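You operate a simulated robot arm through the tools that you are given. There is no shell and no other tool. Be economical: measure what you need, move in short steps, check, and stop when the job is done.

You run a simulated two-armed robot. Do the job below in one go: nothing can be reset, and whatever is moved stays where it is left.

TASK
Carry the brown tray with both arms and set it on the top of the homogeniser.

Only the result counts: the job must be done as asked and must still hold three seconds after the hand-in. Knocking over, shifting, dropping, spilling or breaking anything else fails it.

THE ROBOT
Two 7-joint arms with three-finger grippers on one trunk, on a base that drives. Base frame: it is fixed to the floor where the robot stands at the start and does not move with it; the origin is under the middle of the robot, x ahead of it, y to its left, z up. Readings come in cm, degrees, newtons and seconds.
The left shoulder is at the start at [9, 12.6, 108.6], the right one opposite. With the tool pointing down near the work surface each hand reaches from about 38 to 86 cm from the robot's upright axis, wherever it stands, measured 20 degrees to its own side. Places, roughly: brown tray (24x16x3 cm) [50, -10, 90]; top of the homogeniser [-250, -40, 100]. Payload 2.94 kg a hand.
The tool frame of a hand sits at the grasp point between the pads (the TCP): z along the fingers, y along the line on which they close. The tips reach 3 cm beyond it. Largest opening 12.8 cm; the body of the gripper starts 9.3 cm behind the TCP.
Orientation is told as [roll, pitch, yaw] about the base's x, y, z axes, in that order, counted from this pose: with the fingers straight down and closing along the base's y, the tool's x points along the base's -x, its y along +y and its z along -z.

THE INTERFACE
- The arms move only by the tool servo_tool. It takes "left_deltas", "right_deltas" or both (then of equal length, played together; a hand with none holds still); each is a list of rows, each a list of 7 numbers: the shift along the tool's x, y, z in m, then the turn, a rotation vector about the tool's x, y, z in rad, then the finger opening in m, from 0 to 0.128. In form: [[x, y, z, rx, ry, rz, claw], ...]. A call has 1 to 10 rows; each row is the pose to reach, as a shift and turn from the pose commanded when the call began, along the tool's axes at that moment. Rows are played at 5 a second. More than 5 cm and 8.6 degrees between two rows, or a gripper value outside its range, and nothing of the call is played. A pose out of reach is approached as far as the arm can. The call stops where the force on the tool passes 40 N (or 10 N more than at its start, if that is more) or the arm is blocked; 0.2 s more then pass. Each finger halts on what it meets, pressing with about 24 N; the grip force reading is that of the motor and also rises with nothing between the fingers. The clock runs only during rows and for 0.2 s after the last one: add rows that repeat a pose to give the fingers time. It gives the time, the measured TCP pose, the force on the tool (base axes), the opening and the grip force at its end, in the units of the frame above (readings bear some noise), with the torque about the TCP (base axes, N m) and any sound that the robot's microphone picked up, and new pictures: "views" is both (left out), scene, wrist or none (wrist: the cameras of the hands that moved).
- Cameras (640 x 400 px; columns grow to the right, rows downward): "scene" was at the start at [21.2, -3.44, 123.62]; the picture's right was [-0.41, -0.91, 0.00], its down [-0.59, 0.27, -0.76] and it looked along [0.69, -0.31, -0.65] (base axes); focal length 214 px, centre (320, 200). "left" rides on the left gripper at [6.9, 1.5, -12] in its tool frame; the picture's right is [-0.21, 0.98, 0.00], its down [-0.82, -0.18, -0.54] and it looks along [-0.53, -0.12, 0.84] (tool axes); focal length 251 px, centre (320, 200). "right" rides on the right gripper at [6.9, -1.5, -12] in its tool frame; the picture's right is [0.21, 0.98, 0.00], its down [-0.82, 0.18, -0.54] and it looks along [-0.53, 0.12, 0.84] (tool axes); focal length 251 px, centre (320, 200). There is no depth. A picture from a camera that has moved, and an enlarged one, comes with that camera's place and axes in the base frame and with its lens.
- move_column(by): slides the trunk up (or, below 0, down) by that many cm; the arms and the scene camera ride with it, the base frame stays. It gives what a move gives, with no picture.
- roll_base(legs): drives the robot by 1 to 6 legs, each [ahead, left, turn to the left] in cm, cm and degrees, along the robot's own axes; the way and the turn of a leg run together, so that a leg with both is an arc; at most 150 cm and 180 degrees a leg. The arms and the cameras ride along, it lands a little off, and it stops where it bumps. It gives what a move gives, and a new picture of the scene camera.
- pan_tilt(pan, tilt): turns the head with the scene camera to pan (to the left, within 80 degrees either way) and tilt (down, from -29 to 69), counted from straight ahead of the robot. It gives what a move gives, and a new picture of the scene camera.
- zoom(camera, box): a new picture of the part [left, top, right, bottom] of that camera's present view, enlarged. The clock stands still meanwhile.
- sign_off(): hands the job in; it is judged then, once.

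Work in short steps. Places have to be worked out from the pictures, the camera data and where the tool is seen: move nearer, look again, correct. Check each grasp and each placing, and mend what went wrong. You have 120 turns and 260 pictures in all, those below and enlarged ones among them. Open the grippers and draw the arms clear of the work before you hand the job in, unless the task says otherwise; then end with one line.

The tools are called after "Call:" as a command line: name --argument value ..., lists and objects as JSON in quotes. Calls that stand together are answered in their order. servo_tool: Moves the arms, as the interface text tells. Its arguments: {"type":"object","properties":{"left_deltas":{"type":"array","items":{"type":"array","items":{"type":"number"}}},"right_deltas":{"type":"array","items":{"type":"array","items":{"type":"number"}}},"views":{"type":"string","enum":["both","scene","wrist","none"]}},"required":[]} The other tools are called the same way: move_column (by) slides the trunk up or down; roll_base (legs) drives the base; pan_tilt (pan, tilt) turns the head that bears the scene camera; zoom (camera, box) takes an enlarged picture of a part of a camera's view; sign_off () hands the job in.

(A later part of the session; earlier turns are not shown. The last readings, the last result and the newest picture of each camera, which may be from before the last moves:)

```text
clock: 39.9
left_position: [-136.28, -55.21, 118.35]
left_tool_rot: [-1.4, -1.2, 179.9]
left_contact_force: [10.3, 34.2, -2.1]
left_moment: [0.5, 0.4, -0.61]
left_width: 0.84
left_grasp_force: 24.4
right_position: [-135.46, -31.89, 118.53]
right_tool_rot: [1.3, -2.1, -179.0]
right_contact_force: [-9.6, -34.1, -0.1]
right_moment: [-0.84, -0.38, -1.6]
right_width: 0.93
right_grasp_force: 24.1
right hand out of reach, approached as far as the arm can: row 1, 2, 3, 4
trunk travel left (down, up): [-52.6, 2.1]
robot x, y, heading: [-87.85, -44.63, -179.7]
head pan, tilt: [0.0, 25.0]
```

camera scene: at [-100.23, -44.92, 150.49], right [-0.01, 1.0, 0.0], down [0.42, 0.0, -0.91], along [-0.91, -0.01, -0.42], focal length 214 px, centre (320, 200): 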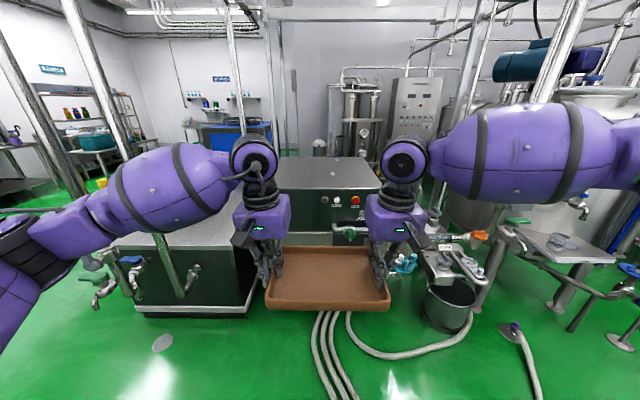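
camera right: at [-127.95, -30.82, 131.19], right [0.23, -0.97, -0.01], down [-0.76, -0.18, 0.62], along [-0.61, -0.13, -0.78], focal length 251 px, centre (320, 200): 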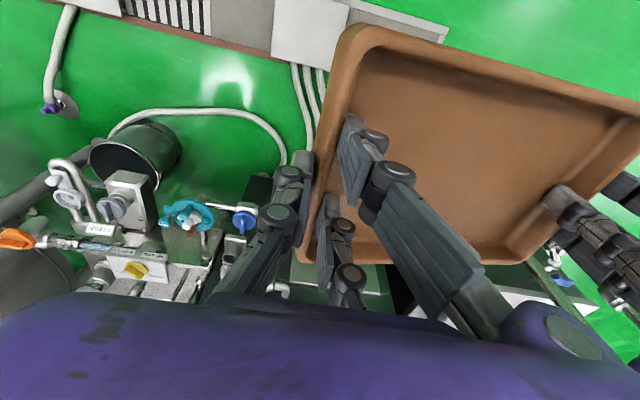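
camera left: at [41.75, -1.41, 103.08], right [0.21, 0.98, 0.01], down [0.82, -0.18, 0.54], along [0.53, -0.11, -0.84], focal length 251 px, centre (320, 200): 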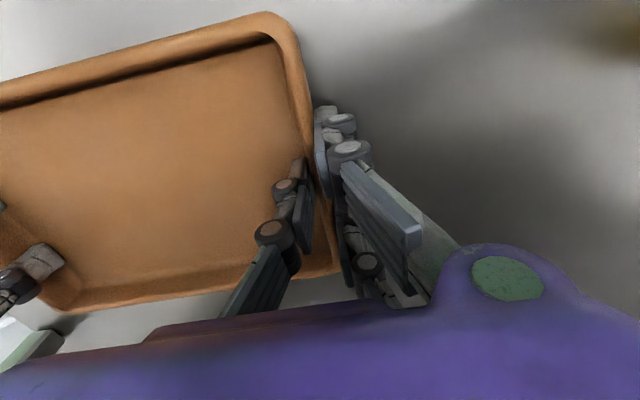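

The right hand can't move inward from here, so I'll ease only the left hand inward.

Call:
servo_tool --left_deltas '[[0, -0.001, 0, 0, 0, 0, 0], [0, -0.002, 0, 0, 0, 0, 0], [0, -0.003, 0, 0, 0, 0, 0]]' --views "none"

```text
clock: 40.7
left_position: [-136.22, -54.97, 118.31]
left_tool_rot: [-1.1, -1.0, 179.9]
left_contact_force: [10.0, 24.2, -1.6]
left_moment: [0.26, -0.23, -0.72]
left_width: 0.8
left_grasp_force: 23.7
right_position: [-135.49, -31.67, 118.65]
right_tool_rot: [1.1, -2.0, -179.0]
right_contact_force: [-9.9, -23.8, -1.1]
right_moment: [-0.6, 0.24, -1.42]
right_width: 0.9
right_grasp_force: 23.8
trunk travel left (down, up): [-52.6, 2.1]
robot x, y, heading: [-88.19, -44.94, -179.2]
head pan, tilt: [0.0, 25.0]
```

Call:
servo_tool --left_deltas '[[0.001, -0.002, 0, 0, 0, 0, 0], [0.002, -0.004, 0, 0, 0, 0, 0], [0.003, -0.006, 0, 0, 0, 0, 0]]' --views "none"

```text
clock: 41.5
left_position: [-135.97, -54.74, 118.41]
left_tool_rot: [-0.7, -0.9, -180.0]
left_contact_force: [8.5, -3.5, -2.1]
left_moment: [-0.31, -0.65, -0.85]
left_width: 0.81
left_grasp_force: 24.0
right_position: [-135.32, -31.49, 118.55]
right_tool_rot: [0.6, -1.9, -179.2]
right_contact_force: [-8.8, 3.5, 0.0]
right_moment: [0.05, 0.67, -1.09]
right_width: 0.82
right_grasp_force: 24.2
trunk travel left (down, up): [-52.6, 2.1]
robot x, y, heading: [-88.22, -44.88, -179.6]
head pan, tilt: [0.0, 25.0]
```

The tray is level with little stress, TCP z ≈ 118.4. I'll zoom in on the homogeniser top.

Call:
zoom --camera "scene" --box '[240, 120, 420, 250]'

```text
3.08 times, centred on (330, 185) of scene
camera zoom: at [-100.25, -44.91, 150.48], right [-0.01, 1.0, 0.0], down [0.42, 0.0, -0.91], along [-0.91, -0.01, -0.42], focal length 660 px, centre (289, 246)
```

zoom: 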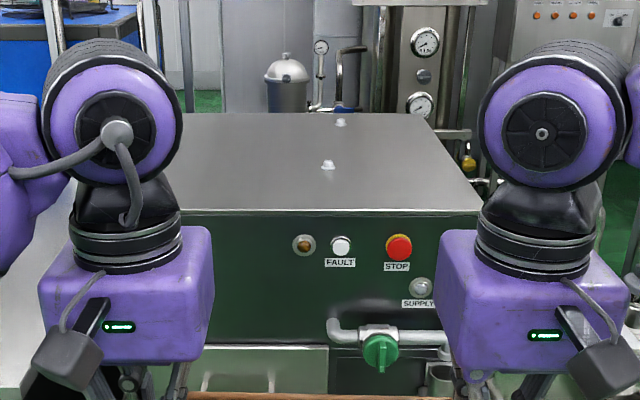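

The top sits at z ≈ 102.8, with its front edge at x ≈ −223, its right edge at y ≈ −8 and its left edge at y ≈ −84. Two pegs stand near [−247, −38] and [−287, −32]. I plan to set the tray left of the pegs, around [−240, −64]. I'll check the surroundings to the left and the floor first.

Call:
pan_tilt --pan 45 --tilt 30

```text
clock: 42.6
left_position: [-136.0, -54.69, 118.45]
left_tool_rot: [-0.6, -1.2, -180.1]
left_contact_force: [8.2, -28.2, -2.5]
left_moment: [-0.78, 0.14, -1.14]
left_width: 0.79
left_grasp_force: 23.8
right_position: [-135.22, -31.47, 118.54]
right_tool_rot: [0.6, -1.9, -179.3]
right_contact_force: [-7.4, 28.6, 0.1]
right_moment: [0.63, -0.13, -0.78]
right_width: 0.85
right_grasp_force: 23.7
trunk travel left (down, up): [-52.6, 2.1]
robot x, y, heading: [-87.91, -44.89, -179.6]
head pan, tilt: [45.0, 30.0]
camera scene: at [-97.38, -51.28, 149.69], right [-0.71, 0.7, 0.0], down [0.35, 0.36, -0.87], along [-0.61, -0.62, -0.5], focal length 214 px, centre (320, 200)
```

scene: 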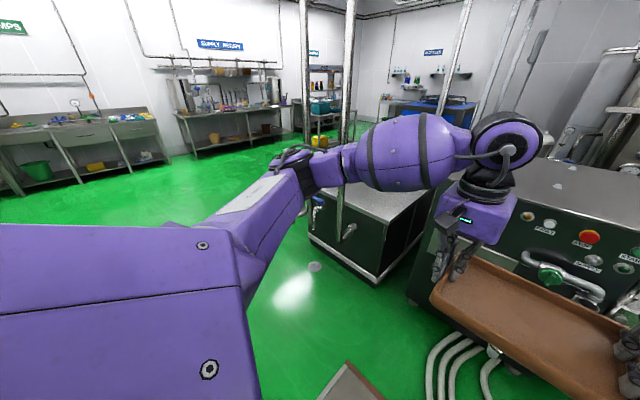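

There is a force drift, with the hands slightly too far inward. I'll ease the left outward by 1 mm, then look down at the floor and base.

Call:
servo_tool --left_deltas '[[0, 0.001, 0, 0, 0, 0, 0], [0, 0.002, 0, 0, 0, 0, 0]]' --views "none"

Call:
pan_tilt --pan 35 --tilt 65

```text
clock: 43.2
left_position: [-135.94, -54.74, 118.4]
left_tool_rot: [-0.6, -1.1, 179.9]
left_contact_force: [7.0, -25.1, -2.0]
left_moment: [-0.74, 0.11, -0.91]
left_width: 0.8
left_grasp_force: 23.5
right_position: [-135.34, -31.66, 118.58]
right_tool_rot: [0.7, -2.0, -179.1]
right_contact_force: [-6.5, 25.3, -0.5]
right_moment: [0.57, -0.07, -0.79]
right_width: 0.86
right_grasp_force: 24.2
trunk travel left (down, up): [-52.6, 2.1]
robot x, y, heading: [-88.12, -44.97, -179.3]
head pan, tilt: [45.0, 30.0]
```

```text
clock: 44.2
left_position: [-135.9, -54.82, 118.59]
left_tool_rot: [-0.6, -1.1, 179.9]
left_contact_force: [7.1, -23.4, -2.1]
left_moment: [-0.74, -0.36, -0.81]
left_width: 0.79
left_grasp_force: 23.8
right_position: [-135.29, -31.65, 118.75]
right_tool_rot: [0.7, -1.9, -179.2]
right_contact_force: [-5.8, 24.8, 1.0]
right_moment: [0.55, 0.41, -0.85]
right_width: 0.83
right_grasp_force: 24.2
trunk travel left (down, up): [-52.6, 2.1]
robot x, y, heading: [-88.18, -44.9, -179.6]
head pan, tilt: [35.0, 65.0]
camera scene: at [-96.24, -48.69, 145.34], right [-0.59, 0.8, 0.0], down [0.71, 0.52, -0.48], along [-0.39, -0.28, -0.88], focal length 214 px, centre (320, 200)
```

scene: 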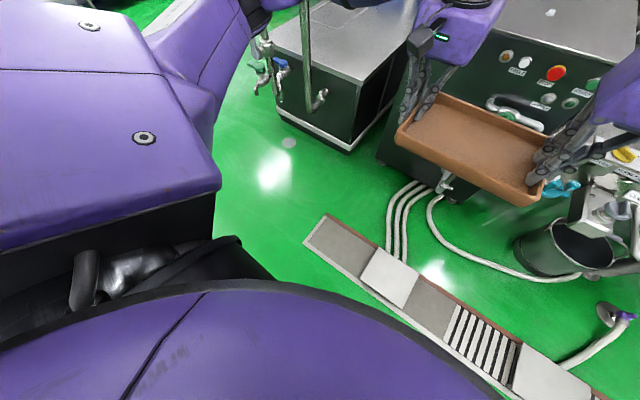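

The base is round, about 40 cm in radius, and hoses lie on the floor around y −52…−29 in front of the machine. I'll therefore stop at about [−161, −85] and reach out about 75 cm with the tray offset to the right. First I'll relieve the stress and start extending both arms forward.

Call:
servo_tool --left_deltas '[[0, 0.001, 0, 0, 0, 0, 0], [0, 0.002, 0, 0, 0, 0, 0], [0, 0.003, 0, 0, 0, 0, 0]]' --right_deltas '[[0, 0, 0, 0, 0, 0, 0], [0, -0.001, 0, 0, 0, 0, 0], [0, -0.001, 0, 0, 0, 0, 0]]' --views "none"

Call:
pan_tilt --pan 0 --tilt 40

```text
clock: 45.0
left_position: [-136.02, -55.06, 118.45]
left_tool_rot: [-1.0, -1.2, 179.8]
left_contact_force: [5.9, -14.7, -1.6]
left_moment: [-0.55, -0.15, -0.59]
left_width: 0.79
left_grasp_force: 24.0
right_position: [-135.32, -31.62, 118.59]
right_tool_rot: [0.9, -1.8, -179.0]
right_contact_force: [-6.4, 14.9, 0.2]
right_moment: [0.33, 0.18, -0.92]
right_width: 0.86
right_grasp_force: 23.7
trunk travel left (down, up): [-52.6, 2.1]
robot x, y, heading: [-87.9, -45.15, -179.6]
head pan, tilt: [35.0, 65.0]
```

```text
clock: 46.0
left_position: [-135.97, -54.97, 118.4]
left_tool_rot: [-1.0, -1.0, 179.9]
left_contact_force: [6.0, -5.3, -2.3]
left_moment: [-0.31, -0.35, -0.29]
left_width: 0.82
left_grasp_force: 24.4
right_position: [-135.32, -31.69, 118.59]
right_tool_rot: [0.8, -2.0, -179.0]
right_contact_force: [-6.1, 6.0, -0.6]
right_moment: [0.08, 0.43, -1.08]
right_width: 0.85
right_grasp_force: 24.5
trunk travel left (down, up): [-52.6, 2.1]
robot x, y, heading: [-87.72, -44.57, -179.5]
head pan, tilt: [0.0, 40.0]
camera scene: at [-99.54, -44.93, 148.14], right [-0.01, 1.0, 0.0], down [0.64, 0.01, -0.77], along [-0.77, -0.01, -0.64], focal length 214 px, centre (320, 200)
```

scene: 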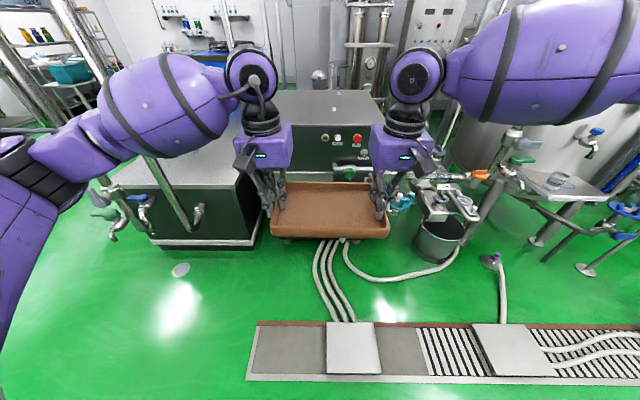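

Stress is now low. I'll extend both arms 10 cm forward together.

Call:
servo_tool --left_deltas '[[-0.005, 0, 0, 0, 0, 0, 0], [-0.015, 0, 0, 0, 0, 0, 0], [-0.025, 0, 0.0005, 0, 0, 0, 0], [-0.035, 0, 0.0005, 0, 0, 0, 0], [-0.045, 0, 0.001, 0, 0, 0, 0], [-0.055, 0, 0.001, 0, 0, 0, 0], [-0.065, 0, 0.001, 0, 0, 0, 0], [-0.08, 0, 0.0015, 0, 0, 0, 0], [-0.095, 0, 0.002, 0, 0, 0, 0], [-0.1, 0, 0.002, 0, 0, 0, 0]]' --right_deltas '[[-0.005, 0, 0, 0, 0, 0, 0], [-0.015, 0, 0.0005, 0, 0, 0, 0], [-0.025, 0, 0.001, 0, 0, 0, 0], [-0.035, 0, 0.001, 0, 0, 0, 0], [-0.045, 0, 0.0015, 0, 0, 0, 0], [-0.055, 0, 0.002, 0, 0, 0, 0], [-0.065, 0, 0.002, 0, 0, 0, 0], [-0.08, 0, 0.003, 0, 0, 0, 0], [-0.095, 0, 0.003, 0, 0, 0, 0], [-0.1, 0, 0.003, 0, 0, 0, 0]]' --views "none"

```text
clock: 46.9
left_position: [-138.56, -54.39, 118.57]
left_tool_rot: [-1.8, -1.0, 179.1]
left_contact_force: [10.6, 1.5, -0.1]
left_moment: [-0.01, -0.19, -1.19]
left_width: 0.97
left_grasp_force: 24.0
right_position: [-136.53, -31.2, 119.67]
right_tool_rot: [1.5, -1.0, -179.1]
right_contact_force: [-11.0, -1.6, -2.4]
right_moment: [0.23, 0.28, -1.23]
right_width: 1.16
right_grasp_force: 24.0
right hand out of reach, approached as far as the arm can: row 1, 2, 3, 4
trunk travel left (down, up): [-52.6, 2.1]
robot x, y, heading: [-87.67, -44.79, -179.7]
head pan, tilt: [0.0, 40.0]
stopped in row 4 (left hand): the force on the tool passed its limit at 43 N (the readings are from after the stop); the commanded pose is now the measured one
```

The right arm is stuck against a joint limit in its present posture. Its easy region is further to the robot's right, where the placement needs it anyway. I'll realign the left hand with the right and then slide both to the right.

Call:
servo_tool --left_deltas '[[0.005, 0, -0.003, 0, 0, 0, 0], [0.01, 0, -0.006, 0, 0, 0, 0], [0.015, -0.002, -0.009, 0, 0, 0, 0], [0.019, -0.005, -0.011, 0, 0, 0, 0], [0.019, -0.01, -0.011, 0, 0, 0, 0], [0.019, -0.015, -0.011, 0, 0, 0, 0], [0.019, -0.02, -0.011, 0, 0, 0, 0]]' --right_deltas '[[0, 0, 0, 0, 0, 0, 0], [0, 0, 0, 0, 0, 0, 0], [0, -0.002, 0, 0, 0, 0, 0], [0, -0.005, 0, 0, 0, 0, 0], [0, -0.01, 0, 0, 0, 0, 0], [0, -0.015, 0, 0, 0, 0, 0], [0, -0.02, 0, 0, 0, 0, 0]]' --views "none"

```text
clock: 48.5
left_position: [-136.85, -52.49, 119.74]
left_tool_rot: [-1.8, -1.2, 179.5]
left_contact_force: [1.5, -3.1, -2.6]
left_moment: [-0.51, 0.43, 0.93]
left_width: 0.85
left_grasp_force: 23.7
right_position: [-136.2, -29.16, 119.69]
right_tool_rot: [1.4, -0.8, -178.8]
right_contact_force: [-0.7, 3.3, 0.6]
right_moment: [0.04, -0.43, -1.08]
right_width: 0.85
right_grasp_force: 24.1
trunk travel left (down, up): [-52.6, 2.1]
robot x, y, heading: [-88.11, -44.53, -179.5]
head pan, tilt: [0.0, 40.0]
```

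Excellent: no reach complaint and low forces. I'll keep sliding to the right.

Call:
servo_tool --left_deltas '[[0, -0.01, 0, 0, 0, 0, 0], [0, -0.02, 0, 0, 0, 0, 0], [0, -0.03, 0, 0, 0, 0, 0], [0, -0.04, 0, 0, 0, 0, 0], [0, -0.05, 0, 0, 0, 0, 0], [0, -0.06, 0, 0, 0, 0, 0], [0, -0.07, 0, 0, 0, 0, 0], [0, -0.08, 0, 0, 0, 0, 0]]' --right_deltas '[[0, -0.01, 0, 0, 0, 0, 0], [0, -0.02, 0, 0, 0, 0, 0], [0, -0.03, 0, 0, 0, 0, 0], [0, -0.04, 0, 0, 0, 0, 0], [0, -0.05, 0, 0, 0, 0, 0], [0, -0.06, 0, 0, 0, 0, 0], [0, -0.07, 0, 0, 0, 0, 0], [0, -0.08, 0, 0, 0, 0, 0]]' --views "none"

```text
clock: 50.3
left_position: [-136.61, -44.35, 119.96]
left_tool_rot: [-1.7, -1.2, 179.5]
left_contact_force: [-5.7, -6.8, -3.1]
left_moment: [-0.5, 0.02, 1.22]
left_width: 0.98
left_grasp_force: 23.7
right_position: [-136.45, -21.05, 119.4]
right_tool_rot: [1.4, -0.8, -178.8]
right_contact_force: [5.6, 5.8, 1.2]
right_moment: [0.02, 0.02, 0.02]
right_width: 0.8
right_grasp_force: 23.6
trunk travel left (down, up): [-52.6, 2.1]
robot x, y, heading: [-88.23, -44.92, -179.2]
head pan, tilt: [0.0, 40.0]
```

The hands are now at the robot's centre line and about 24 cm to its right. I'll try extending forward again in small steps, levelling the left by 0.5 cm.

Call:
servo_tool --left_deltas '[[-0.005, 0, 0.002, 0, 0, 0, 0], [-0.015, 0, 0.004, 0, 0, 0, 0], [-0.025, 0, 0.005, 0, 0, 0, 0], [-0.035, 0, 0.006, 0, 0, 0, 0], [-0.045, 0, 0.006, 0, 0, 0, 0], [-0.055, 0, 0.006, 0, 0, 0, 0], [-0.065, 0, 0.006, 0, 0, 0, 0]]' --right_deltas '[[-0.005, 0, 0, 0, 0, 0, 0], [-0.015, 0, 0.0005, 0, 0, 0, 0], [-0.025, 0, 0.0005, 0, 0, 0, 0], [-0.035, 0, 0.0005, 0, 0, 0, 0], [-0.045, 0, 0.001, 0, 0, 0, 0], [-0.055, 0, 0.001, 0, 0, 0, 0], [-0.065, 0, 0.001, 0, 0, 0, 0]]' --views "none"

```text
clock: 51.9
left_position: [-143.25, -44.59, 119.3]
left_tool_rot: [-1.7, -1.1, 179.7]
left_contact_force: [-3.5, -22.4, -2.2]
left_moment: [-0.74, -0.12, 1.41]
left_width: 0.9
left_grasp_force: 24.1
right_position: [-143.04, -21.2, 119.2]
right_tool_rot: [1.3, -0.7, -179.0]
right_contact_force: [4.1, 22.1, -0.2]
right_moment: [0.6, 0.1, -0.53]
right_width: 0.81
right_grasp_force: 23.7
trunk travel left (down, up): [-52.6, 2.1]
robot x, y, heading: [-87.88, -44.97, -179.7]
head pan, tilt: [0.0, 40.0]
```

Extension works now. I'll continue forward 14 cm, with a 1.5 mm outward ease on each hand.

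Call:
servo_tool --left_deltas '[[0, 0.001, 0, 0, 0, 0, 0], [-0.01, 0.0015, 0, 0, 0, 0, 0], [-0.025, 0.0015, 0, 0, 0, 0, 0], [-0.04, 0.0015, 0, 0, 0, 0, 0], [-0.055, 0.0015, 0.001, 0, 0, 0, 0], [-0.07, 0.0015, 0.001, 0, 0, 0, 0], [-0.085, 0.0015, 0.001, 0, 0, 0, 0], [-0.1, 0.0015, 0.002, 0, 0, 0, 0], [-0.12, 0.0015, 0.002, 0, 0, 0, 0], [-0.14, 0.0015, 0.002, 0, 0, 0, 0]]' --right_deltas '[[0, -0.001, 0, 0, 0, 0, 0], [-0.01, -0.0015, 0, 0, 0, 0, 0], [-0.025, -0.0015, 0, 0, 0, 0, 0], [-0.04, -0.0015, 0, 0, 0, 0, 0], [-0.055, -0.0015, 0.001, 0, 0, 0, 0], [-0.07, -0.0015, 0.001, 0, 0, 0, 0], [-0.085, -0.0015, 0.001, 0, 0, 0, 0], [-0.1, -0.0015, 0.002, 0, 0, 0, 0], [-0.12, -0.0015, 0.002, 0, 0, 0, 0], [-0.14, -0.0015, 0.002, 0, 0, 0, 0]]' --views "none"

```text
clock: 53.4
left_position: [-149.89, -43.22, 119.44]
left_tool_rot: [-2.7, -0.9, 178.2]
left_contact_force: [10.0, -0.5, -1.4]
left_moment: [-0.32, -0.08, -1.19]
left_width: 1.25
left_grasp_force: 24.4
right_position: [-146.29, -20.24, 119.97]
right_tool_rot: [2.3, -1.7, -178.6]
right_contact_force: [-10.9, 0.4, -0.4]
right_moment: [0.2, 0.14, -1.22]
right_width: 1.51
right_grasp_force: 24.1
right hand out of reach, approached as far as the arm can: row 3, 4, 5, 6, 7
trunk travel left (down, up): [-52.6, 2.1]
robot x, y, heading: [-87.9, -44.79, -179.6]
head pan, tilt: [0.0, 40.0]
stopped in row 7 (left hand): the force on the tool passed its limit at 44 N (the readings are from after the stop); the commanded pose is now the measured one
```

I've hit the same limit further out. I'll realign the left hand and slide further right, which is the direction that freed the arm before.

Call:
servo_tool --left_deltas '[[0.008, 0.001, -0.001, 0, 0, 0, 0], [0.016, 0.001, -0.003, 0, 0, 0, 0], [0.025, 0.002, -0.005, 0, 0, 0, 0], [0.034, 0.002, -0.005, 0, 0, 0, 0], [0.034, -0.008, -0.005, 0, 0, 0, 0], [0.034, -0.018, -0.005, 0, 0, 0, 0], [0.034, -0.028, -0.005, 0, 0, 0, 0], [0.034, -0.038, -0.005, 0, 0, 0, 0], [0.034, -0.048, -0.005, 0, 0, 0, 0], [0.034, -0.058, -0.005, 0, 0, 0, 0]]' --right_deltas '[[0, 0, 0, 0, 0, 0, 0], [0, 0, 0, 0, 0, 0, 0], [0, 0, 0, 0, 0, 0, 0], [0, 0, 0, 0, 0, 0, 0], [0, -0.01, 0, 0, 0, 0, 0], [0, -0.02, 0, 0, 0, 0, 0], [0, -0.03, 0, 0, 0, 0, 0], [0, -0.04, 0, 0, 0, 0, 0], [0, -0.05, 0, 0, 0, 0, 0], [0, -0.06, 0, 0, 0, 0, 0]]' --views "scene"

```text
clock: 55.6
left_position: [-146.46, -37.49, 120.3]
left_tool_rot: [-2.6, -1.1, 178.6]
left_contact_force: [-1.1, -2.1, -2.8]
left_moment: [-0.45, 0.27, 1.13]
left_width: 1.07
left_grasp_force: 23.8
right_position: [-146.18, -14.13, 119.64]
right_tool_rot: [2.4, -1.5, -178.3]
right_contact_force: [2.0, 2.0, 0.3]
right_moment: [-0.02, -0.27, -0.78]
right_width: 0.8
right_grasp_force: 23.9
trunk travel left (down, up): [-52.6, 2.1]
robot x, y, heading: [-88.29, -44.56, -179.6]
head pan, tilt: [0.0, 40.0]
camera scene: at [-99.54, -44.81, 148.15], right [-0.01, 1.0, 0.0], down [0.64, 0.01, -0.77], along [-0.77, -0.01, -0.64], focal length 214 px, centre (320, 200)
```

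scene: 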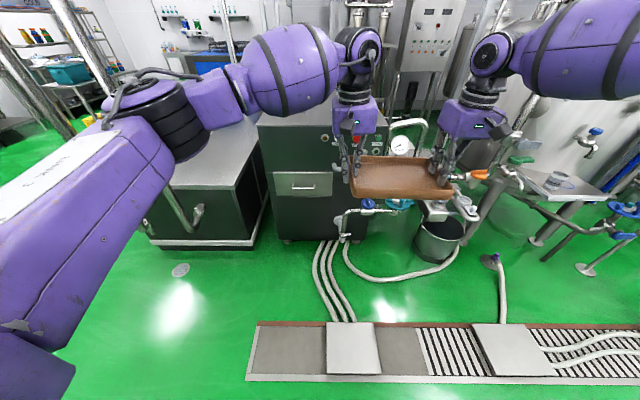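

The grip is good. I'll extend forward again, with a small level correction on the left.

Call:
servo_tool --left_deltas '[[-0.005, 0, 0.002, 0, 0, 0, 0], [-0.015, 0, 0.004, 0, 0, 0, 0], [-0.025, 0, 0.006, 0, 0, 0, 0], [-0.035, 0, 0.007, 0, 0, 0, 0], [-0.045, 0, 0.007, 0, 0, 0, 0], [-0.055, 0, 0.007, 0, 0, 0, 0], [-0.065, 0, 0.007, 0, 0, 0, 0], [-0.075, 0, 0.007, 0, 0, 0, 0]]' --right_deltas '[[-0.005, 0, 0, 0, 0, 0, 0], [-0.015, 0, 0.0005, 0, 0, 0, 0], [-0.025, 0, 0.0005, 0, 0, 0, 0], [-0.035, 0, 0.001, 0, 0, 0, 0], [-0.045, 0, 0.001, 0, 0, 0, 0], [-0.055, 0, 0.001, 0, 0, 0, 0], [-0.065, 0, 0.002, 0, 0, 0, 0], [-0.075, 0, 0.002, 0, 0, 0, 0]]' --views "none"

```text
clock: 57.4
left_position: [-153.68, -37.02, 119.8]
left_tool_rot: [-3.2, -0.9, 177.8]
left_contact_force: [18.6, 34.1, -2.7]
left_moment: [0.23, 0.13, -0.79]
left_width: 1.45
left_grasp_force: 24.1
right_position: [-148.74, -14.05, 119.95]
right_tool_rot: [2.9, -1.8, -178.2]
right_contact_force: [-17.8, -34.4, 0.6]
right_moment: [-0.7, -0.06, -1.69]
right_width: 1.78
right_grasp_force: 24.5
right hand out of reach, approached as far as the arm can: row 3, 4, 5, 6, 7, 8
trunk travel left (down, up): [-52.6, 2.1]
robot x, y, heading: [-88.08, -44.79, -179.4]
head pan, tilt: [0.0, 40.0]
```

The right arm tops out about 60 cm ahead, which is enough. I'll back off to equalise the hands at x ≈ −148.7 and relax the pull.

Call:
servo_tool --left_deltas '[[0.01, 0, 0, 0, 0, 0, 0], [0.02, 0, 0, 0, 0, 0, 0], [0.03, 0, 0, 0, 0, 0, 0], [0.04, 0, 0, 0, 0, 0, 0], [0.05, 0, 0, 0, 0, 0, 0]]' --right_deltas '[[0.01, 0, 0, 0, 0, 0, 0], [0.02, 0, 0, 0, 0, 0, 0], [0.03, 0, 0, 0, 0, 0, 0], [0.04, 0, 0, 0, 0, 0, 0], [0.05, 0, 0, 0, 0, 0, 0]]' --views "none"

```text
clock: 58.5
left_position: [-149.04, -36.8, 119.6]
left_tool_rot: [-3.2, -0.5, 177.6]
left_contact_force: [10.4, -1.6, -1.8]
left_moment: [-0.42, 0.01, -1.26]
left_width: 1.32
left_grasp_force: 24.2
right_position: [-144.7, -13.88, 119.74]
right_tool_rot: [3.0, -2.2, -178.4]
right_contact_force: [-10.2, 0.3, -0.5]
right_moment: [0.23, 0.03, -1.25]
right_width: 1.64
right_grasp_force: 24.4
trunk travel left (down, up): [-52.6, 2.1]
robot x, y, heading: [-88.08, -44.82, -179.6]
head pan, tilt: [0.0, 40.0]
stopped in row 5 (left hand): the force on the tool passed its limit at 48 N (the readings are from after the stop); the commanded pose is now the measured one
```

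Call:
servo_tool --left_deltas '[[0.01, 0.001, 0, 0, 0, 0, 0], [0.02, 0.002, 0, 0, 0, 0, 0], [0.03, 0.003, 0, 0, 0, 0, 0], [0.041, 0.003, 0, 0, 0, 0, 0]]' --right_deltas '[[0, 0, 0, 0, 0, 0, 0], [0, 0, 0, 0, 0, 0, 0], [0, 0, 0, 0, 0, 0, 0], [0, 0, 0, 0, 0, 0, 0]]' --views "wrist"

```text
clock: 59.5
left_position: [-145.41, -37.55, 119.49]
left_tool_rot: [-3.2, -0.8, 178.2]
left_contact_force: [-0.5, 1.7, -3.4]
left_moment: [-0.42, 0.69, 1.18]
left_width: 0.96
left_grasp_force: 24.0
right_position: [-144.52, -14.03, 119.84]
right_tool_rot: [3.0, -1.7, -178.1]
right_contact_force: [0.4, -0.8, -0.4]
right_moment: [0.14, -0.65, -1.03]
right_width: 0.89
right_grasp_force: 23.6
trunk travel left (down, up): [-52.6, 2.1]
robot x, y, heading: [-88.08, -44.81, -179.5]
head pan, tilt: [0.0, 40.0]
camera right: at [-137.37, -11.7, 131.53], right [0.25, -0.97, 0.04], down [-0.8, -0.18, 0.57], along [-0.55, -0.18, -0.82], focal length 251 px, centre (320, 200)
camera left: at [-138.38, -39.87, 131.11], right [-0.25, -0.97, -0.05], down [-0.81, 0.18, 0.56], along [-0.53, 0.18, -0.83], focal length 251 px, centre (320, 200)
```

right: 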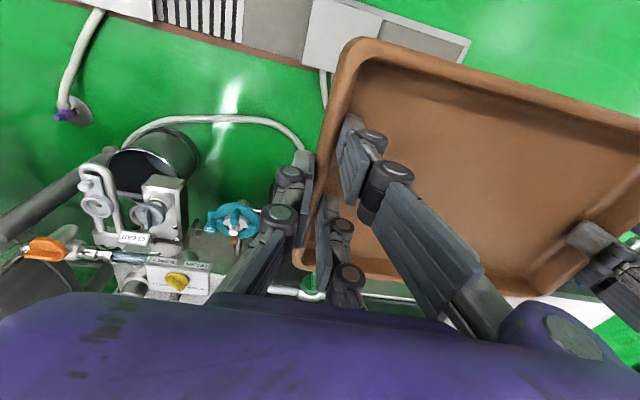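
left: 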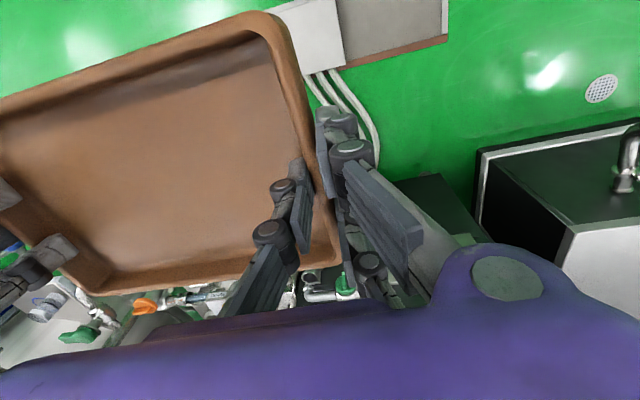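

The grip is sound and the tray is level. I'll drive left 43 cm, then ahead 55 cm, and look again.

Call:
roll_base --legs '[[0, 43, 0], [55, 0, 0]]'

```text
clock: 66.5
left_position: [-199.36, -79.91, 119.53]
left_tool_rot: [-3.3, -0.7, 177.8]
left_contact_force: [-3.7, -18.3, -1.6]
left_moment: [-0.67, 0.06, 1.37]
left_width: 1.01
left_grasp_force: 24.1
right_position: [-198.54, -56.4, 119.9]
right_tool_rot: [3.1, -1.8, -178.4]
right_contact_force: [2.3, 17.8, -1.7]
right_moment: [0.62, -0.07, -0.81]
right_width: 0.86
right_grasp_force: 23.8
trunk travel left (down, up): [-52.6, 2.1]
robot x, y, heading: [-142.07, -87.32, -180.0]
head pan, tilt: [0.0, 40.0]
camera scene: at [-153.57, -87.43, 148.16], right [-0.01, 1.0, 0.0], down [0.64, 0.0, -0.77], along [-0.77, 0.0, -0.64], focal length 214 px, centre (320, 200)
```

scene: 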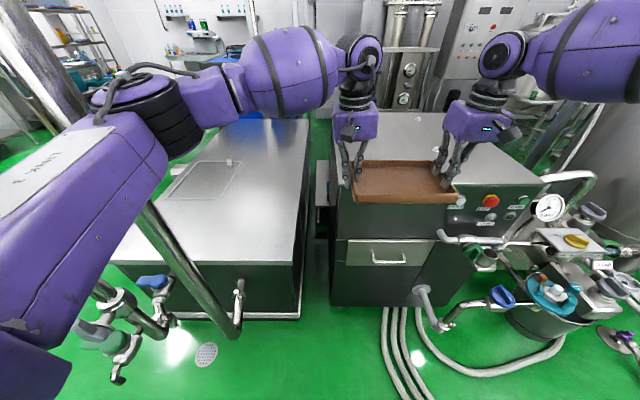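

The homogeniser's top left part is directly ahead. A vertical pole stands left of the arm near [−200, −137], so I'll look at the elbow's clearance to it.

Call:
pan_tilt --pan 60 --tilt 30

```text
clock: 67.8
left_position: [-199.49, -79.7, 119.51]
left_tool_rot: [-3.1, -0.7, 177.8]
left_contact_force: [-1.0, 1.6, -1.9]
left_moment: [-0.35, -0.02, 1.14]
left_width: 1.03
left_grasp_force: 23.9
right_position: [-198.75, -56.38, 119.73]
right_tool_rot: [2.9, -1.9, -178.4]
right_contact_force: [0.3, -1.4, -0.8]
right_moment: [0.2, 0.0, -1.08]
right_width: 0.85
right_grasp_force: 24.0
trunk travel left (down, up): [-52.6, 2.1]
robot x, y, heading: [-142.16, -87.72, -179.8]
head pan, tilt: [60.0, 30.0]
camera scene: at [-149.66, -95.23, 149.68], right [-0.87, 0.5, 0.0], down [0.25, 0.43, -0.87], along [-0.43, -0.75, -0.5], focal length 214 px, centre (320, 200)
```

scene: 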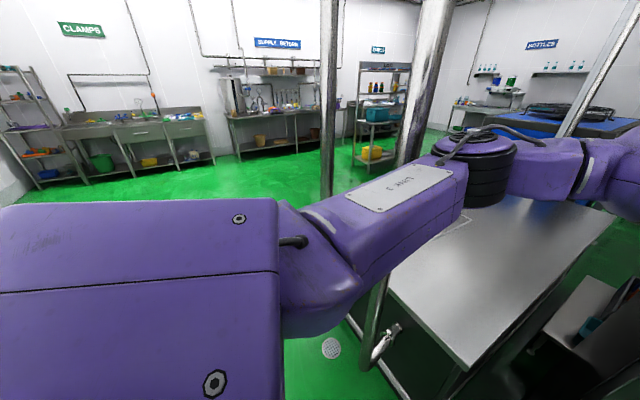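

The elbow is at about [−178, −107] and the pole near [−193, −129], so the way ahead is clear by around 10 cm. I'll look straight ahead again to refine the machine's top edges.

Call:
pan_tilt --pan -5 --tilt 45

Call:
zoom --camera "left" --box '[0, 0, 640, 400]'

```text
clock: 69.1
left_position: [-199.44, -79.88, 119.43]
left_tool_rot: [-3.1, -0.7, 177.8]
left_contact_force: [0.3, -0.5, -2.8]
left_moment: [-0.37, -0.02, 1.17]
left_width: 1.01
left_grasp_force: 24.1
right_position: [-198.59, -56.26, 119.75]
right_tool_rot: [3.0, -1.9, -178.4]
right_contact_force: [0.0, -0.6, -1.6]
right_moment: [0.21, 0.03, -1.02]
right_width: 0.81
right_grasp_force: 23.8
trunk travel left (down, up): [-52.6, 2.1]
robot x, y, heading: [-141.85, -87.08, -179.6]
head pan, tilt: [-5.0, 45.0]
camera scene: at [-153.26, -86.73, 147.43], right [0.08, 1.0, 0.0], down [0.7, -0.06, -0.71], along [-0.7, 0.06, -0.71], focal length 214 px, centre (320, 200)
```

scene: 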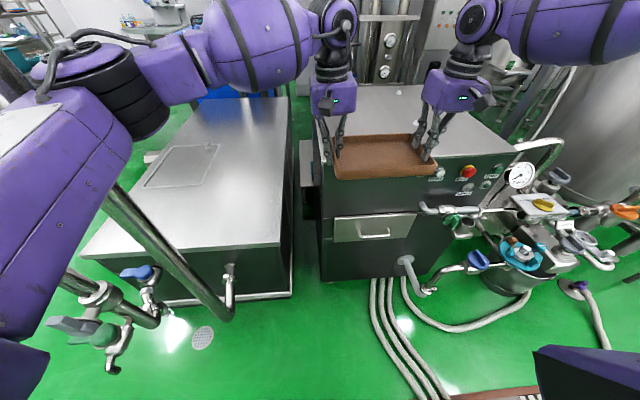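

```text
1.00 times, centred on (320, 200) of left (not enlarged: the box is as wide or as high as the picture)
camera zoom: at [-192.45, -82.21, 131.08], right [-0.25, -0.97, -0.05], down [-0.81, 0.18, 0.56], along [-0.53, 0.18, -0.83], focal length 251 px, centre (320, 200)
```

zoom: 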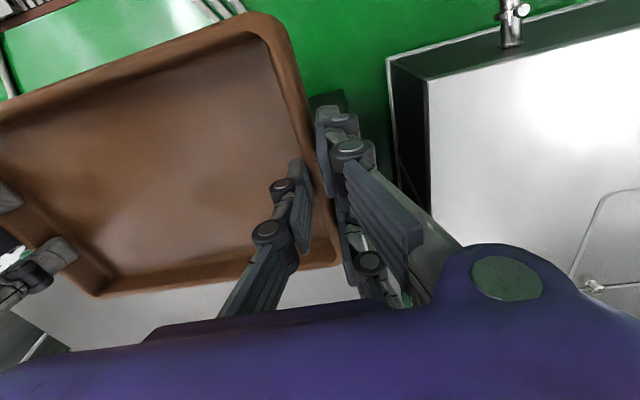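

Refined: the machine's left edge is at y ≈ −82 and its front edge at x ≈ −219. I'll slide the tray 4 cm more to the right for margin and extend forward a little with the arms, so the base can stop well short of the bench and the hoses.

Call:
servo_tool --left_deltas '[[0.004, -0.005, 0, 0, 0, 0, 0], [0.006, -0.015, 0, 0, 0, 0, 0], [0.006, -0.025, 0, 0, 0, 0, 0], [0.006, -0.035, 0, 0, 0, 0, 0], [0.006, -0.045, 0, 0, 0, 0, 0], [-0.004, -0.045, 0, 0, 0, 0, 0], [-0.014, -0.045, 0, 0, 0, 0, 0], [-0.024, -0.045, 0, 0, 0, 0, 0]]' --right_deltas '[[0, -0.005, 0, 0, 0, 0, 0], [0, -0.015, 0, 0, 0, 0, 0], [0, -0.025, 0, 0, 0, 0, 0], [0, -0.035, 0, 0, 0, 0, 0], [0, -0.045, 0, 0, 0, 0, 0], [-0.01, -0.045, 0, 0, 0, 0, 0], [-0.02, -0.045, 0, 0, 0, 0, 0], [-0.03, -0.045, 0.001, 0, 0, 0, 0]]' --views "none"

```text
clock: 70.9
left_position: [-201.88, -75.35, 119.7]
left_tool_rot: [-2.9, -0.6, 177.9]
left_contact_force: [-9.5, -10.5, -1.4]
left_moment: [-0.61, 0.3, 1.33]
left_width: 1.23
left_grasp_force: 23.9
right_position: [-201.9, -51.78, 119.47]
right_tool_rot: [2.9, -1.9, -178.4]
right_contact_force: [8.7, 10.1, -1.2]
right_moment: [0.37, -0.29, 0.96]
right_width: 0.86
right_grasp_force: 24.0
trunk travel left (down, up): [-52.6, 2.1]
robot x, y, heading: [-142.09, -87.36, -179.8]
head pan, tilt: [-5.0, 45.0]
```

No reach complaint, so I'll go 3 cm further.

Call:
servo_tool --left_deltas '[[-0.006, 0, 0, 0, 0, 0, 0], [-0.014, 0, 0, 0, 0, 0, 0], [-0.022, 0, 0, 0, 0, 0, 0], [-0.03, 0, 0, 0, 0, 0, 0]]' --right_deltas '[[-0.006, 0, 0, 0, 0, 0, 0], [-0.014, 0, 0, 0, 0, 0, 0], [-0.022, 0, 0.001, 0, 0, 0, 0], [-0.03, 0, 0.001, 0, 0, 0, 0]]' --views "none"

```text
clock: 71.9
left_position: [-204.77, -75.17, 119.74]
left_tool_rot: [-2.9, -0.6, 177.9]
left_contact_force: [-3.3, -20.2, -1.3]
left_moment: [-0.72, -0.06, 1.41]
left_width: 1.01
left_grasp_force: 24.3
right_position: [-203.72, -51.86, 119.51]
right_tool_rot: [2.9, -2.1, -178.6]
right_contact_force: [3.6, 20.2, -0.2]
right_moment: [0.6, 0.07, -0.96]
right_width: 0.85
right_grasp_force: 24.1
right hand out of reach, approached as far as the arm can: row 4
trunk travel left (down, up): [-52.6, 2.1]
robot x, y, heading: [-141.64, -87.36, -179.6]
head pan, tilt: [-5.0, 45.0]
```

The hands are now 62 cm ahead. I'll drive ahead 31 cm, which puts the tray at x ≈ −235.

Call:
roll_base --legs '[[16, 0, 0], [15, 0, 0]]'

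```text
clock: 74.3
left_position: [-235.45, -75.65, 119.89]
left_tool_rot: [-3.1, -0.9, 178.1]
left_contact_force: [-3.4, -25.0, -0.8]
left_moment: [-0.81, 0.15, 1.47]
left_width: 1.02
left_grasp_force: 23.7
right_position: [-234.37, -52.29, 119.69]
right_tool_rot: [2.8, -2.2, -178.3]
right_contact_force: [4.4, 24.9, 0.0]
right_moment: [0.65, -0.09, -0.82]
right_width: 0.86
right_grasp_force: 23.9
trunk travel left (down, up): [-52.6, 2.1]
robot x, y, heading: [-173.25, -88.0, -179.7]
head pan, tilt: [-5.0, 45.0]
camera scene: at [-183.78, -87.01, 147.47], right [0.08, 1.0, 0.0], down [0.7, -0.06, -0.71], along [-0.71, 0.06, -0.71], focal length 214 px, centre (320, 200)
```

scene: 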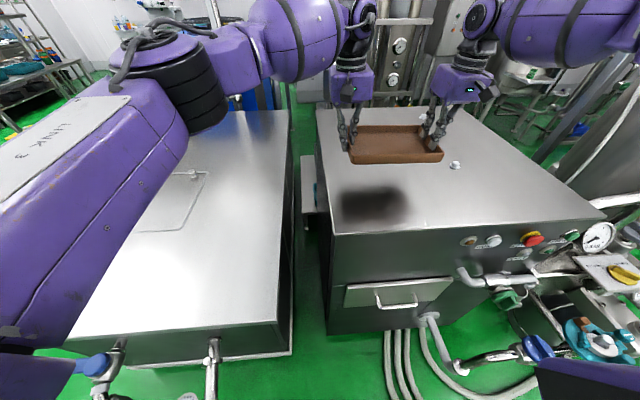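

The tray is above the machine's top. The front edge is at x ≈ −216 and the left edge at y ≈ −82, so the tray's footprint (x −243…−227, y −77…−51) is well inside and clear of the peg at [−242, −35]. I'll relieve the squeeze and back off the right arm's limit slightly.

Call:
servo_tool --left_deltas '[[0.004, 0.001, 0, 0, 0, 0, 0], [0.008, 0.002, 0, 0, 0, 0, 0], [0.012, 0.002, 0, 0, 0, 0, 0]]' --right_deltas '[[0.004, -0.001, 0, 0, 0, 0, 0], [0.008, -0.002, 0, 0, 0, 0, 0], [0.012, -0.002, 0, 0, 0, 0, 0]]' --views "none"

Call:
move_column --by -3

```text
clock: 75.1
left_position: [-234.28, -75.75, 119.64]
left_tool_rot: [-3.2, -0.7, 177.9]
left_contact_force: [1.4, 16.6, -3.4]
left_moment: [-0.13, 0.07, 0.91]
left_width: 1.04
left_grasp_force: 23.9
right_position: [-233.42, -52.16, 119.46]
right_tool_rot: [3.0, -2.1, -178.1]
right_contact_force: [-3.7, -16.9, 0.1]
right_moment: [-0.28, -0.14, -1.36]
right_width: 0.87
right_grasp_force: 24.2
trunk travel left (down, up): [-52.6, 2.1]
robot x, y, heading: [-172.82, -87.6, -179.4]
head pan, tilt: [-5.0, 45.0]
```

```text
clock: 75.8
left_position: [-234.18, -75.87, 116.89]
left_tool_rot: [-3.2, -0.9, 177.9]
left_contact_force: [4.5, 26.0, -3.3]
left_moment: [0.06, -0.26, 0.8]
left_width: 1.06
left_grasp_force: 24.2
right_position: [-233.34, -52.28, 116.63]
right_tool_rot: [3.0, -2.4, -178.1]
right_contact_force: [-2.8, -25.5, 2.4]
right_moment: [-0.52, 0.37, -1.46]
right_width: 0.84
right_grasp_force: 24.0
trunk travel left (down, up): [-49.6, 5.1]
robot x, y, heading: [-173.02, -87.83, -179.5]
head pan, tilt: [-5.0, 45.0]
```

Lowering works cleanly. I'll take 1 mm of the pull back and lower 4 cm more.

Call:
servo_tool --left_deltas '[[0, -0.001, 0, 0, 0, 0, 0], [0, -0.0015, 0, 0, 0, 0, 0]]' --right_deltas '[[0, 0.001, 0, 0, 0, 0, 0], [0, 0.0015, 0, 0, 0, 0, 0]]' --views "none"

Call:
move_column --by -4

```text
clock: 76.5
left_position: [-234.43, -75.7, 116.78]
left_tool_rot: [-3.1, -0.8, 178.1]
left_contact_force: [3.1, 21.7, -2.4]
left_moment: [0.04, -0.41, 0.83]
left_width: 1.01
left_grasp_force: 23.9
right_position: [-233.27, -52.27, 116.57]
right_tool_rot: [3.0, -2.2, -178.2]
right_contact_force: [-3.1, -22.3, 1.2]
right_moment: [-0.4, 0.51, -1.46]
right_width: 0.89
right_grasp_force: 23.9
trunk travel left (down, up): [-49.6, 5.1]
robot x, y, heading: [-173.17, -87.69, -179.4]
head pan, tilt: [-5.0, 45.0]
```

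```text
clock: 77.3
left_position: [-234.34, -75.73, 112.87]
left_tool_rot: [-3.0, -0.9, 178.1]
left_contact_force: [3.9, 22.3, -3.0]
left_moment: [-0.02, 0.14, 0.83]
left_width: 0.98
left_grasp_force: 23.6
right_position: [-233.32, -52.29, 112.66]
right_tool_rot: [2.9, -2.2, -178.3]
right_contact_force: [-3.0, -21.9, 1.7]
right_moment: [-0.46, -0.01, -1.41]
right_width: 0.86
right_grasp_force: 23.8
trunk travel left (down, up): [-45.6, 9.1]
robot x, y, heading: [-172.82, -87.67, -179.5]
head pan, tilt: [-5.0, 45.0]
```

TCP z is about 112.8. I'll lower 3 more and take a picture to judge the remaining gap.

Call:
move_column --by -3

Call:
pan_tilt --pan -12 --tilt 40

Call:
zoom --camera "scene" --box '[260, 80, 500, 230]'

```text
clock: 78.0
left_position: [-234.46, -75.83, 109.74]
left_tool_rot: [-3.1, -0.7, 178.0]
left_contact_force: [3.6, 21.0, -2.6]
left_moment: [0.04, -0.66, 0.82]
left_width: 1.03
left_grasp_force: 24.5
right_position: [-233.29, -52.15, 109.38]
right_tool_rot: [2.9, -2.1, -178.2]
right_contact_force: [-3.0, -21.7, 0.7]
right_moment: [-0.36, 0.67, -1.44]
right_width: 0.88
right_grasp_force: 23.9
trunk travel left (down, up): [-42.6, 12.1]
robot x, y, heading: [-172.57, -87.84, -179.2]
head pan, tilt: [-5.0, 45.0]
```

```text
clock: 78.7
left_position: [-234.36, -75.76, 109.65]
left_tool_rot: [-3.0, -0.8, 177.9]
left_contact_force: [3.5, 20.7, -2.9]
left_moment: [0.02, -0.22, 0.81]
left_width: 1.02
left_grasp_force: 24.0
right_position: [-233.4, -52.35, 109.4]
right_tool_rot: [2.8, -2.1, -178.2]
right_contact_force: [-4.0, -21.4, 0.6]
right_moment: [-0.4, 0.21, -1.41]
right_width: 0.9
right_grasp_force: 23.7
trunk travel left (down, up): [-42.6, 12.1]
robot x, y, heading: [-172.7, -87.5, -179.6]
head pan, tilt: [-12.0, 40.0]
camera scene: at [-191.59, -86.01, 136.5], right [0.2, 0.98, 0.0], down [0.63, -0.13, -0.77], along [-0.75, 0.15, -0.64], focal length 214 px, centre (320, 200)
```

scene: 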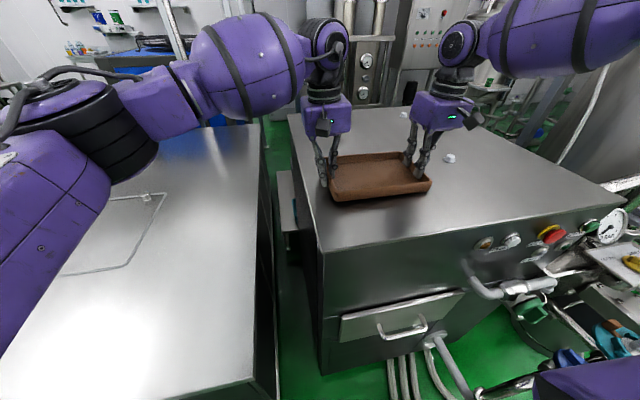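

```text
2.67 times, centred on (380, 155) of scene
camera zoom: at [-191.59, -86.01, 136.5], right [0.2, 0.98, 0.0], down [0.63, -0.13, -0.77], along [-0.75, 0.15, -0.64], focal length 572 px, centre (160, 320)
```

zoom: 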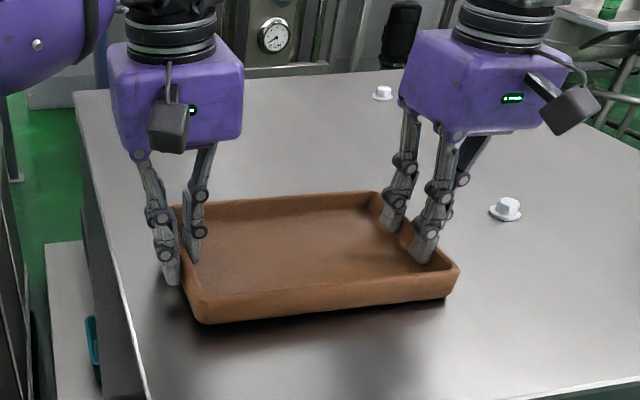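

The gap is down to a couple of centimetres. I'll lower 1 cm at a time, watching the vertical force.

Call:
move_column --by -1

Call:
move_column --by -0.7

```text
clock: 79.3
left_position: [-234.25, -75.88, 108.97]
left_tool_rot: [-3.2, -0.9, 178.1]
left_contact_force: [4.2, 15.4, 3.8]
left_moment: [-0.01, -0.4, 0.89]
left_width: 0.99
left_grasp_force: 23.8
right_position: [-233.28, -52.37, 108.69]
right_tool_rot: [2.8, -2.4, -178.1]
right_contact_force: [-4.9, -16.2, 21.4]
right_moment: [0.07, -0.21, -1.45]
right_width: 0.88
right_grasp_force: 24.2
trunk travel left (down, up): [-41.6, 13.1]
robot x, y, heading: [-172.79, -87.51, -179.2]
head pan, tilt: [-12.0, 40.0]
```

```text
clock: 79.7
left_position: [-234.34, -75.82, 108.87]
left_tool_rot: [-3.4, -1.2, 178.5]
left_contact_force: [3.2, -2.3, 7.7]
left_moment: [-0.44, 0.12, 1.22]
left_width: 0.98
left_grasp_force: 23.8
right_position: [-233.51, -52.26, 108.57]
right_tool_rot: [3.0, -2.6, -178.3]
right_contact_force: [5.2, -0.3, 15.5]
right_moment: [0.35, -0.32, -1.23]
right_width: 0.87
right_grasp_force: 23.7
trunk travel left (down, up): [-41.3, 13.4]
robot x, y, heading: [-173.19, -87.92, -179.5]
head pan, tilt: [-12.0, 40.0]
stopped: the force on the tool passed its limit at 45 N (the readings are from after the stop); the commanded pose is now the measured one
```

There is contact under both hands. I'll check visually that the tray sits flat.

Call:
zoom --camera "scene" --box '[300, 130, 460, 230]'

```text
4.00 times, centred on (380, 180) of scene
camera zoom: at [-191.8, -86.11, 135.05], right [0.2, 0.98, 0.0], down [0.63, -0.13, -0.77], along [-0.75, 0.15, -0.64], focal length 858 px, centre (80, 280)
```

zoom: 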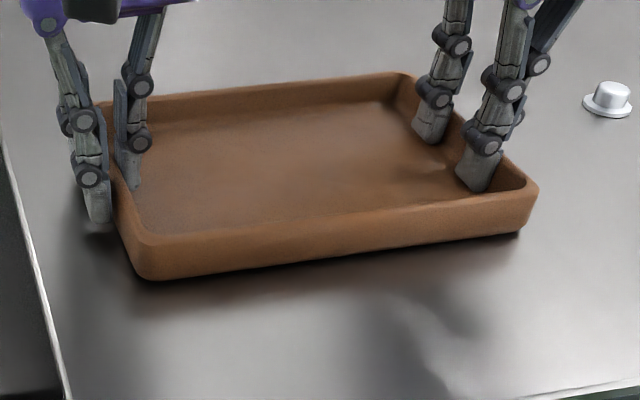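

It is essentially down, with perhaps a few millimetres under the near right corner. I'll open both grippers slowly.

Call:
servo_tool --left_deltas '[[0, 0, 0, 0, 0, 0, 0.012], [0, 0, 0, 0, 0, 0, 0.02], [0, 0, 0, 0, 0, 0, 0.03], [0, 0, 0, 0, 0, 0, 0.04], [0, 0, 0, 0, 0, 0, 0.05], [0, 0, 0, 0, 0, 0, 0.05]]' --right_deltas '[[0, 0, 0, 0, 0, 0, 0.012], [0, 0, 0, 0, 0, 0, 0.02], [0, 0, 0, 0, 0, 0, 0.03], [0, 0, 0, 0, 0, 0, 0.04], [0, 0, 0, 0, 0, 0, 0.05], [0, 0, 0, 0, 0, 0, 0.05]]'

```text
clock: 81.1
left_position: [-234.52, -75.84, 108.64]
left_tool_rot: [-3.2, -1.1, 178.3]
left_contact_force: [-0.5, -0.2, -0.7]
left_moment: [0.02, 0.01, 0.01]
left_width: 5.02
left_grasp_force: 0.0
right_position: [-233.63, -52.13, 108.29]
right_tool_rot: [2.8, -2.4, -178.2]
right_contact_force: [0.5, 1.9, 3.1]
right_moment: [-0.02, -0.04, -0.01]
right_width: 5.26
right_grasp_force: 0.1
trunk travel left (down, up): [-41.3, 13.4]
robot x, y, heading: [-172.94, -87.5, -179.3]
head pan, tilt: [-12.0, 40.0]
camera scene: at [-192.05, -86.02, 135.03], right [0.2, 0.98, 0.0], down [0.63, -0.13, -0.77], along [-0.75, 0.15, -0.64], focal length 214 px, centre (320, 200)
camera right: at [-226.25, -49.96, 119.99], right [0.25, -0.97, 0.04], down [-0.79, -0.18, 0.58], along [-0.56, -0.17, -0.81], focal length 251 px, centre (320, 200)
camera left: at [-227.39, -78.12, 120.3], right [-0.25, -0.97, -0.05], down [-0.81, 0.17, 0.57], along [-0.54, 0.18, -0.82], focal length 251 px, centre (320, 200)
```

scene: 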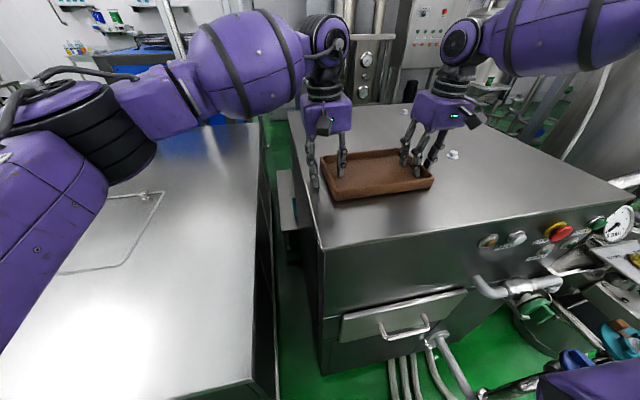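
right: 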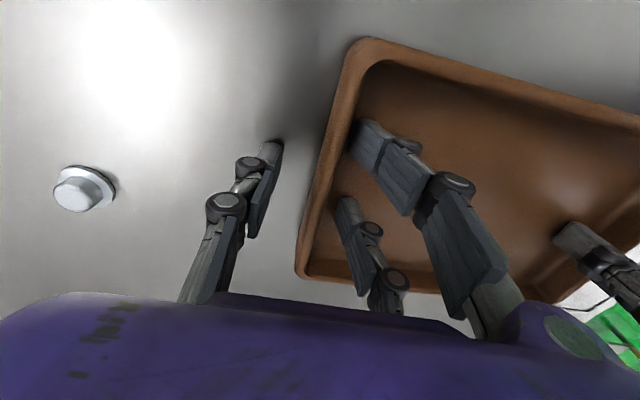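
left: 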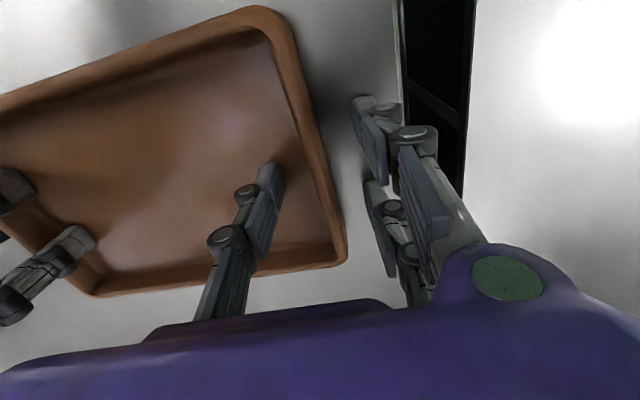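

The tray is released and sits flat on the top. I'll lift both hands straight up.

Call:
servo_tool --left_deltas '[[0, 0, -0.01, 0, 0, 0, 0.05], [0, 0, -0.025, 0, 0, 0, 0.05], [0, 0, -0.045, 0, 0, 0, 0.05], [0, 0, -0.065, 0, 0, 0, 0.05], [0, 0, -0.085, 0, 0, 0, 0.05]]' --right_deltas '[[0, 0, -0.01, 0, 0, 0, 0.05], [0, 0, -0.025, 0, 0, 0, 0.05], [0, 0, -0.045, 0, 0, 0, 0.05], [0, 0, -0.065, 0, 0, 0, 0.05], [0, 0, -0.085, 0, 0, 0, 0.05]]' --views "scene"

```text
clock: 82.3
left_position: [-234.04, -76.28, 117.32]
left_tool_rot: [-3.1, -1.1, 178.3]
left_contact_force: [-0.4, 0.1, 0.0]
left_moment: [0.01, 0.02, -0.03]
left_width: 5.0
left_grasp_force: 0.0
right_position: [-233.11, -51.84, 116.64]
right_tool_rot: [2.9, -2.5, -178.2]
right_contact_force: [0.7, 0.6, 0.0]
right_moment: [0.0, 0.02, -0.03]
right_width: 5.02
right_grasp_force: 0.1
trunk travel left (down, up): [-41.3, 13.4]
robot x, y, heading: [-172.94, -87.67, -179.4]
head pan, tilt: [-12.0, 40.0]
camera scene: at [-192.0, -86.04, 135.04], right [0.2, 0.98, 0.0], down [0.63, -0.13, -0.77], along [-0.75, 0.15, -0.64], focal length 214 px, centre (320, 200)
```

scene: 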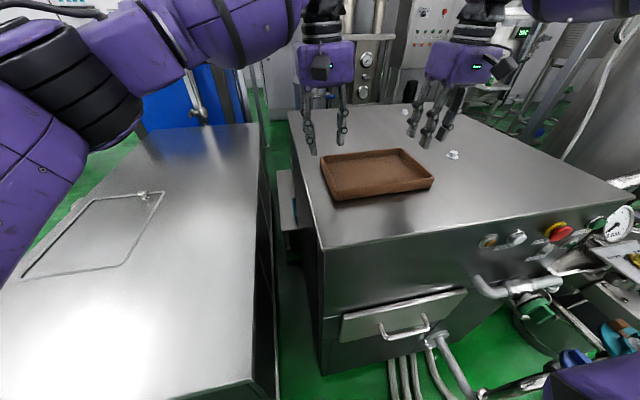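

The tray rests flat and undisturbed. I'll raise the column for extra clearance rather than drive back past the pole.

Call:
move_column --by 8

Call:
zoom --camera "scene" --box '[240, 80, 560, 280]'

```text
clock: 83.5
left_position: [-234.48, -76.13, 125.05]
left_tool_rot: [-3.1, -0.9, 178.2]
left_contact_force: [-0.9, 0.3, -0.5]
left_moment: [-0.01, -0.01, -0.01]
left_width: 5.01
left_grasp_force: 0.0
right_position: [-233.28, -51.78, 124.7]
right_tool_rot: [2.8, -2.2, -178.3]
right_contact_force: [-0.1, -0.4, 0.5]
right_moment: [-0.02, -0.01, -0.01]
right_width: 4.99
right_grasp_force: 0.1
trunk travel left (down, up): [-49.3, 5.4]
robot x, y, heading: [-173.01, -87.68, -179.4]
head pan, tilt: [-12.0, 40.0]
```

```text
2.00 times, centred on (400, 180) of scene
camera zoom: at [-187.77, -85.96, 144.31], right [0.2, 0.98, 0.0], down [0.63, -0.13, -0.77], along [-0.75, 0.15, -0.64], focal length 429 px, centre (160, 240)
```

zoom: 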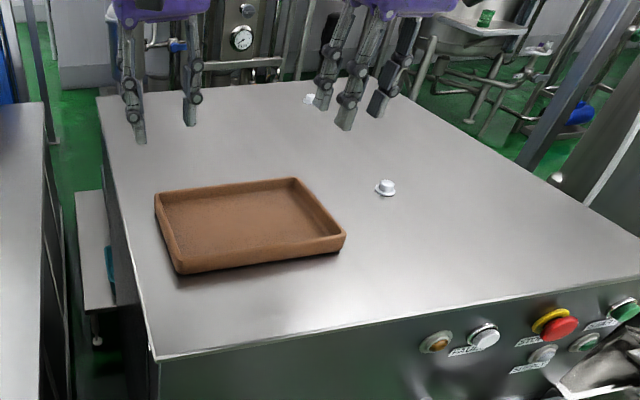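

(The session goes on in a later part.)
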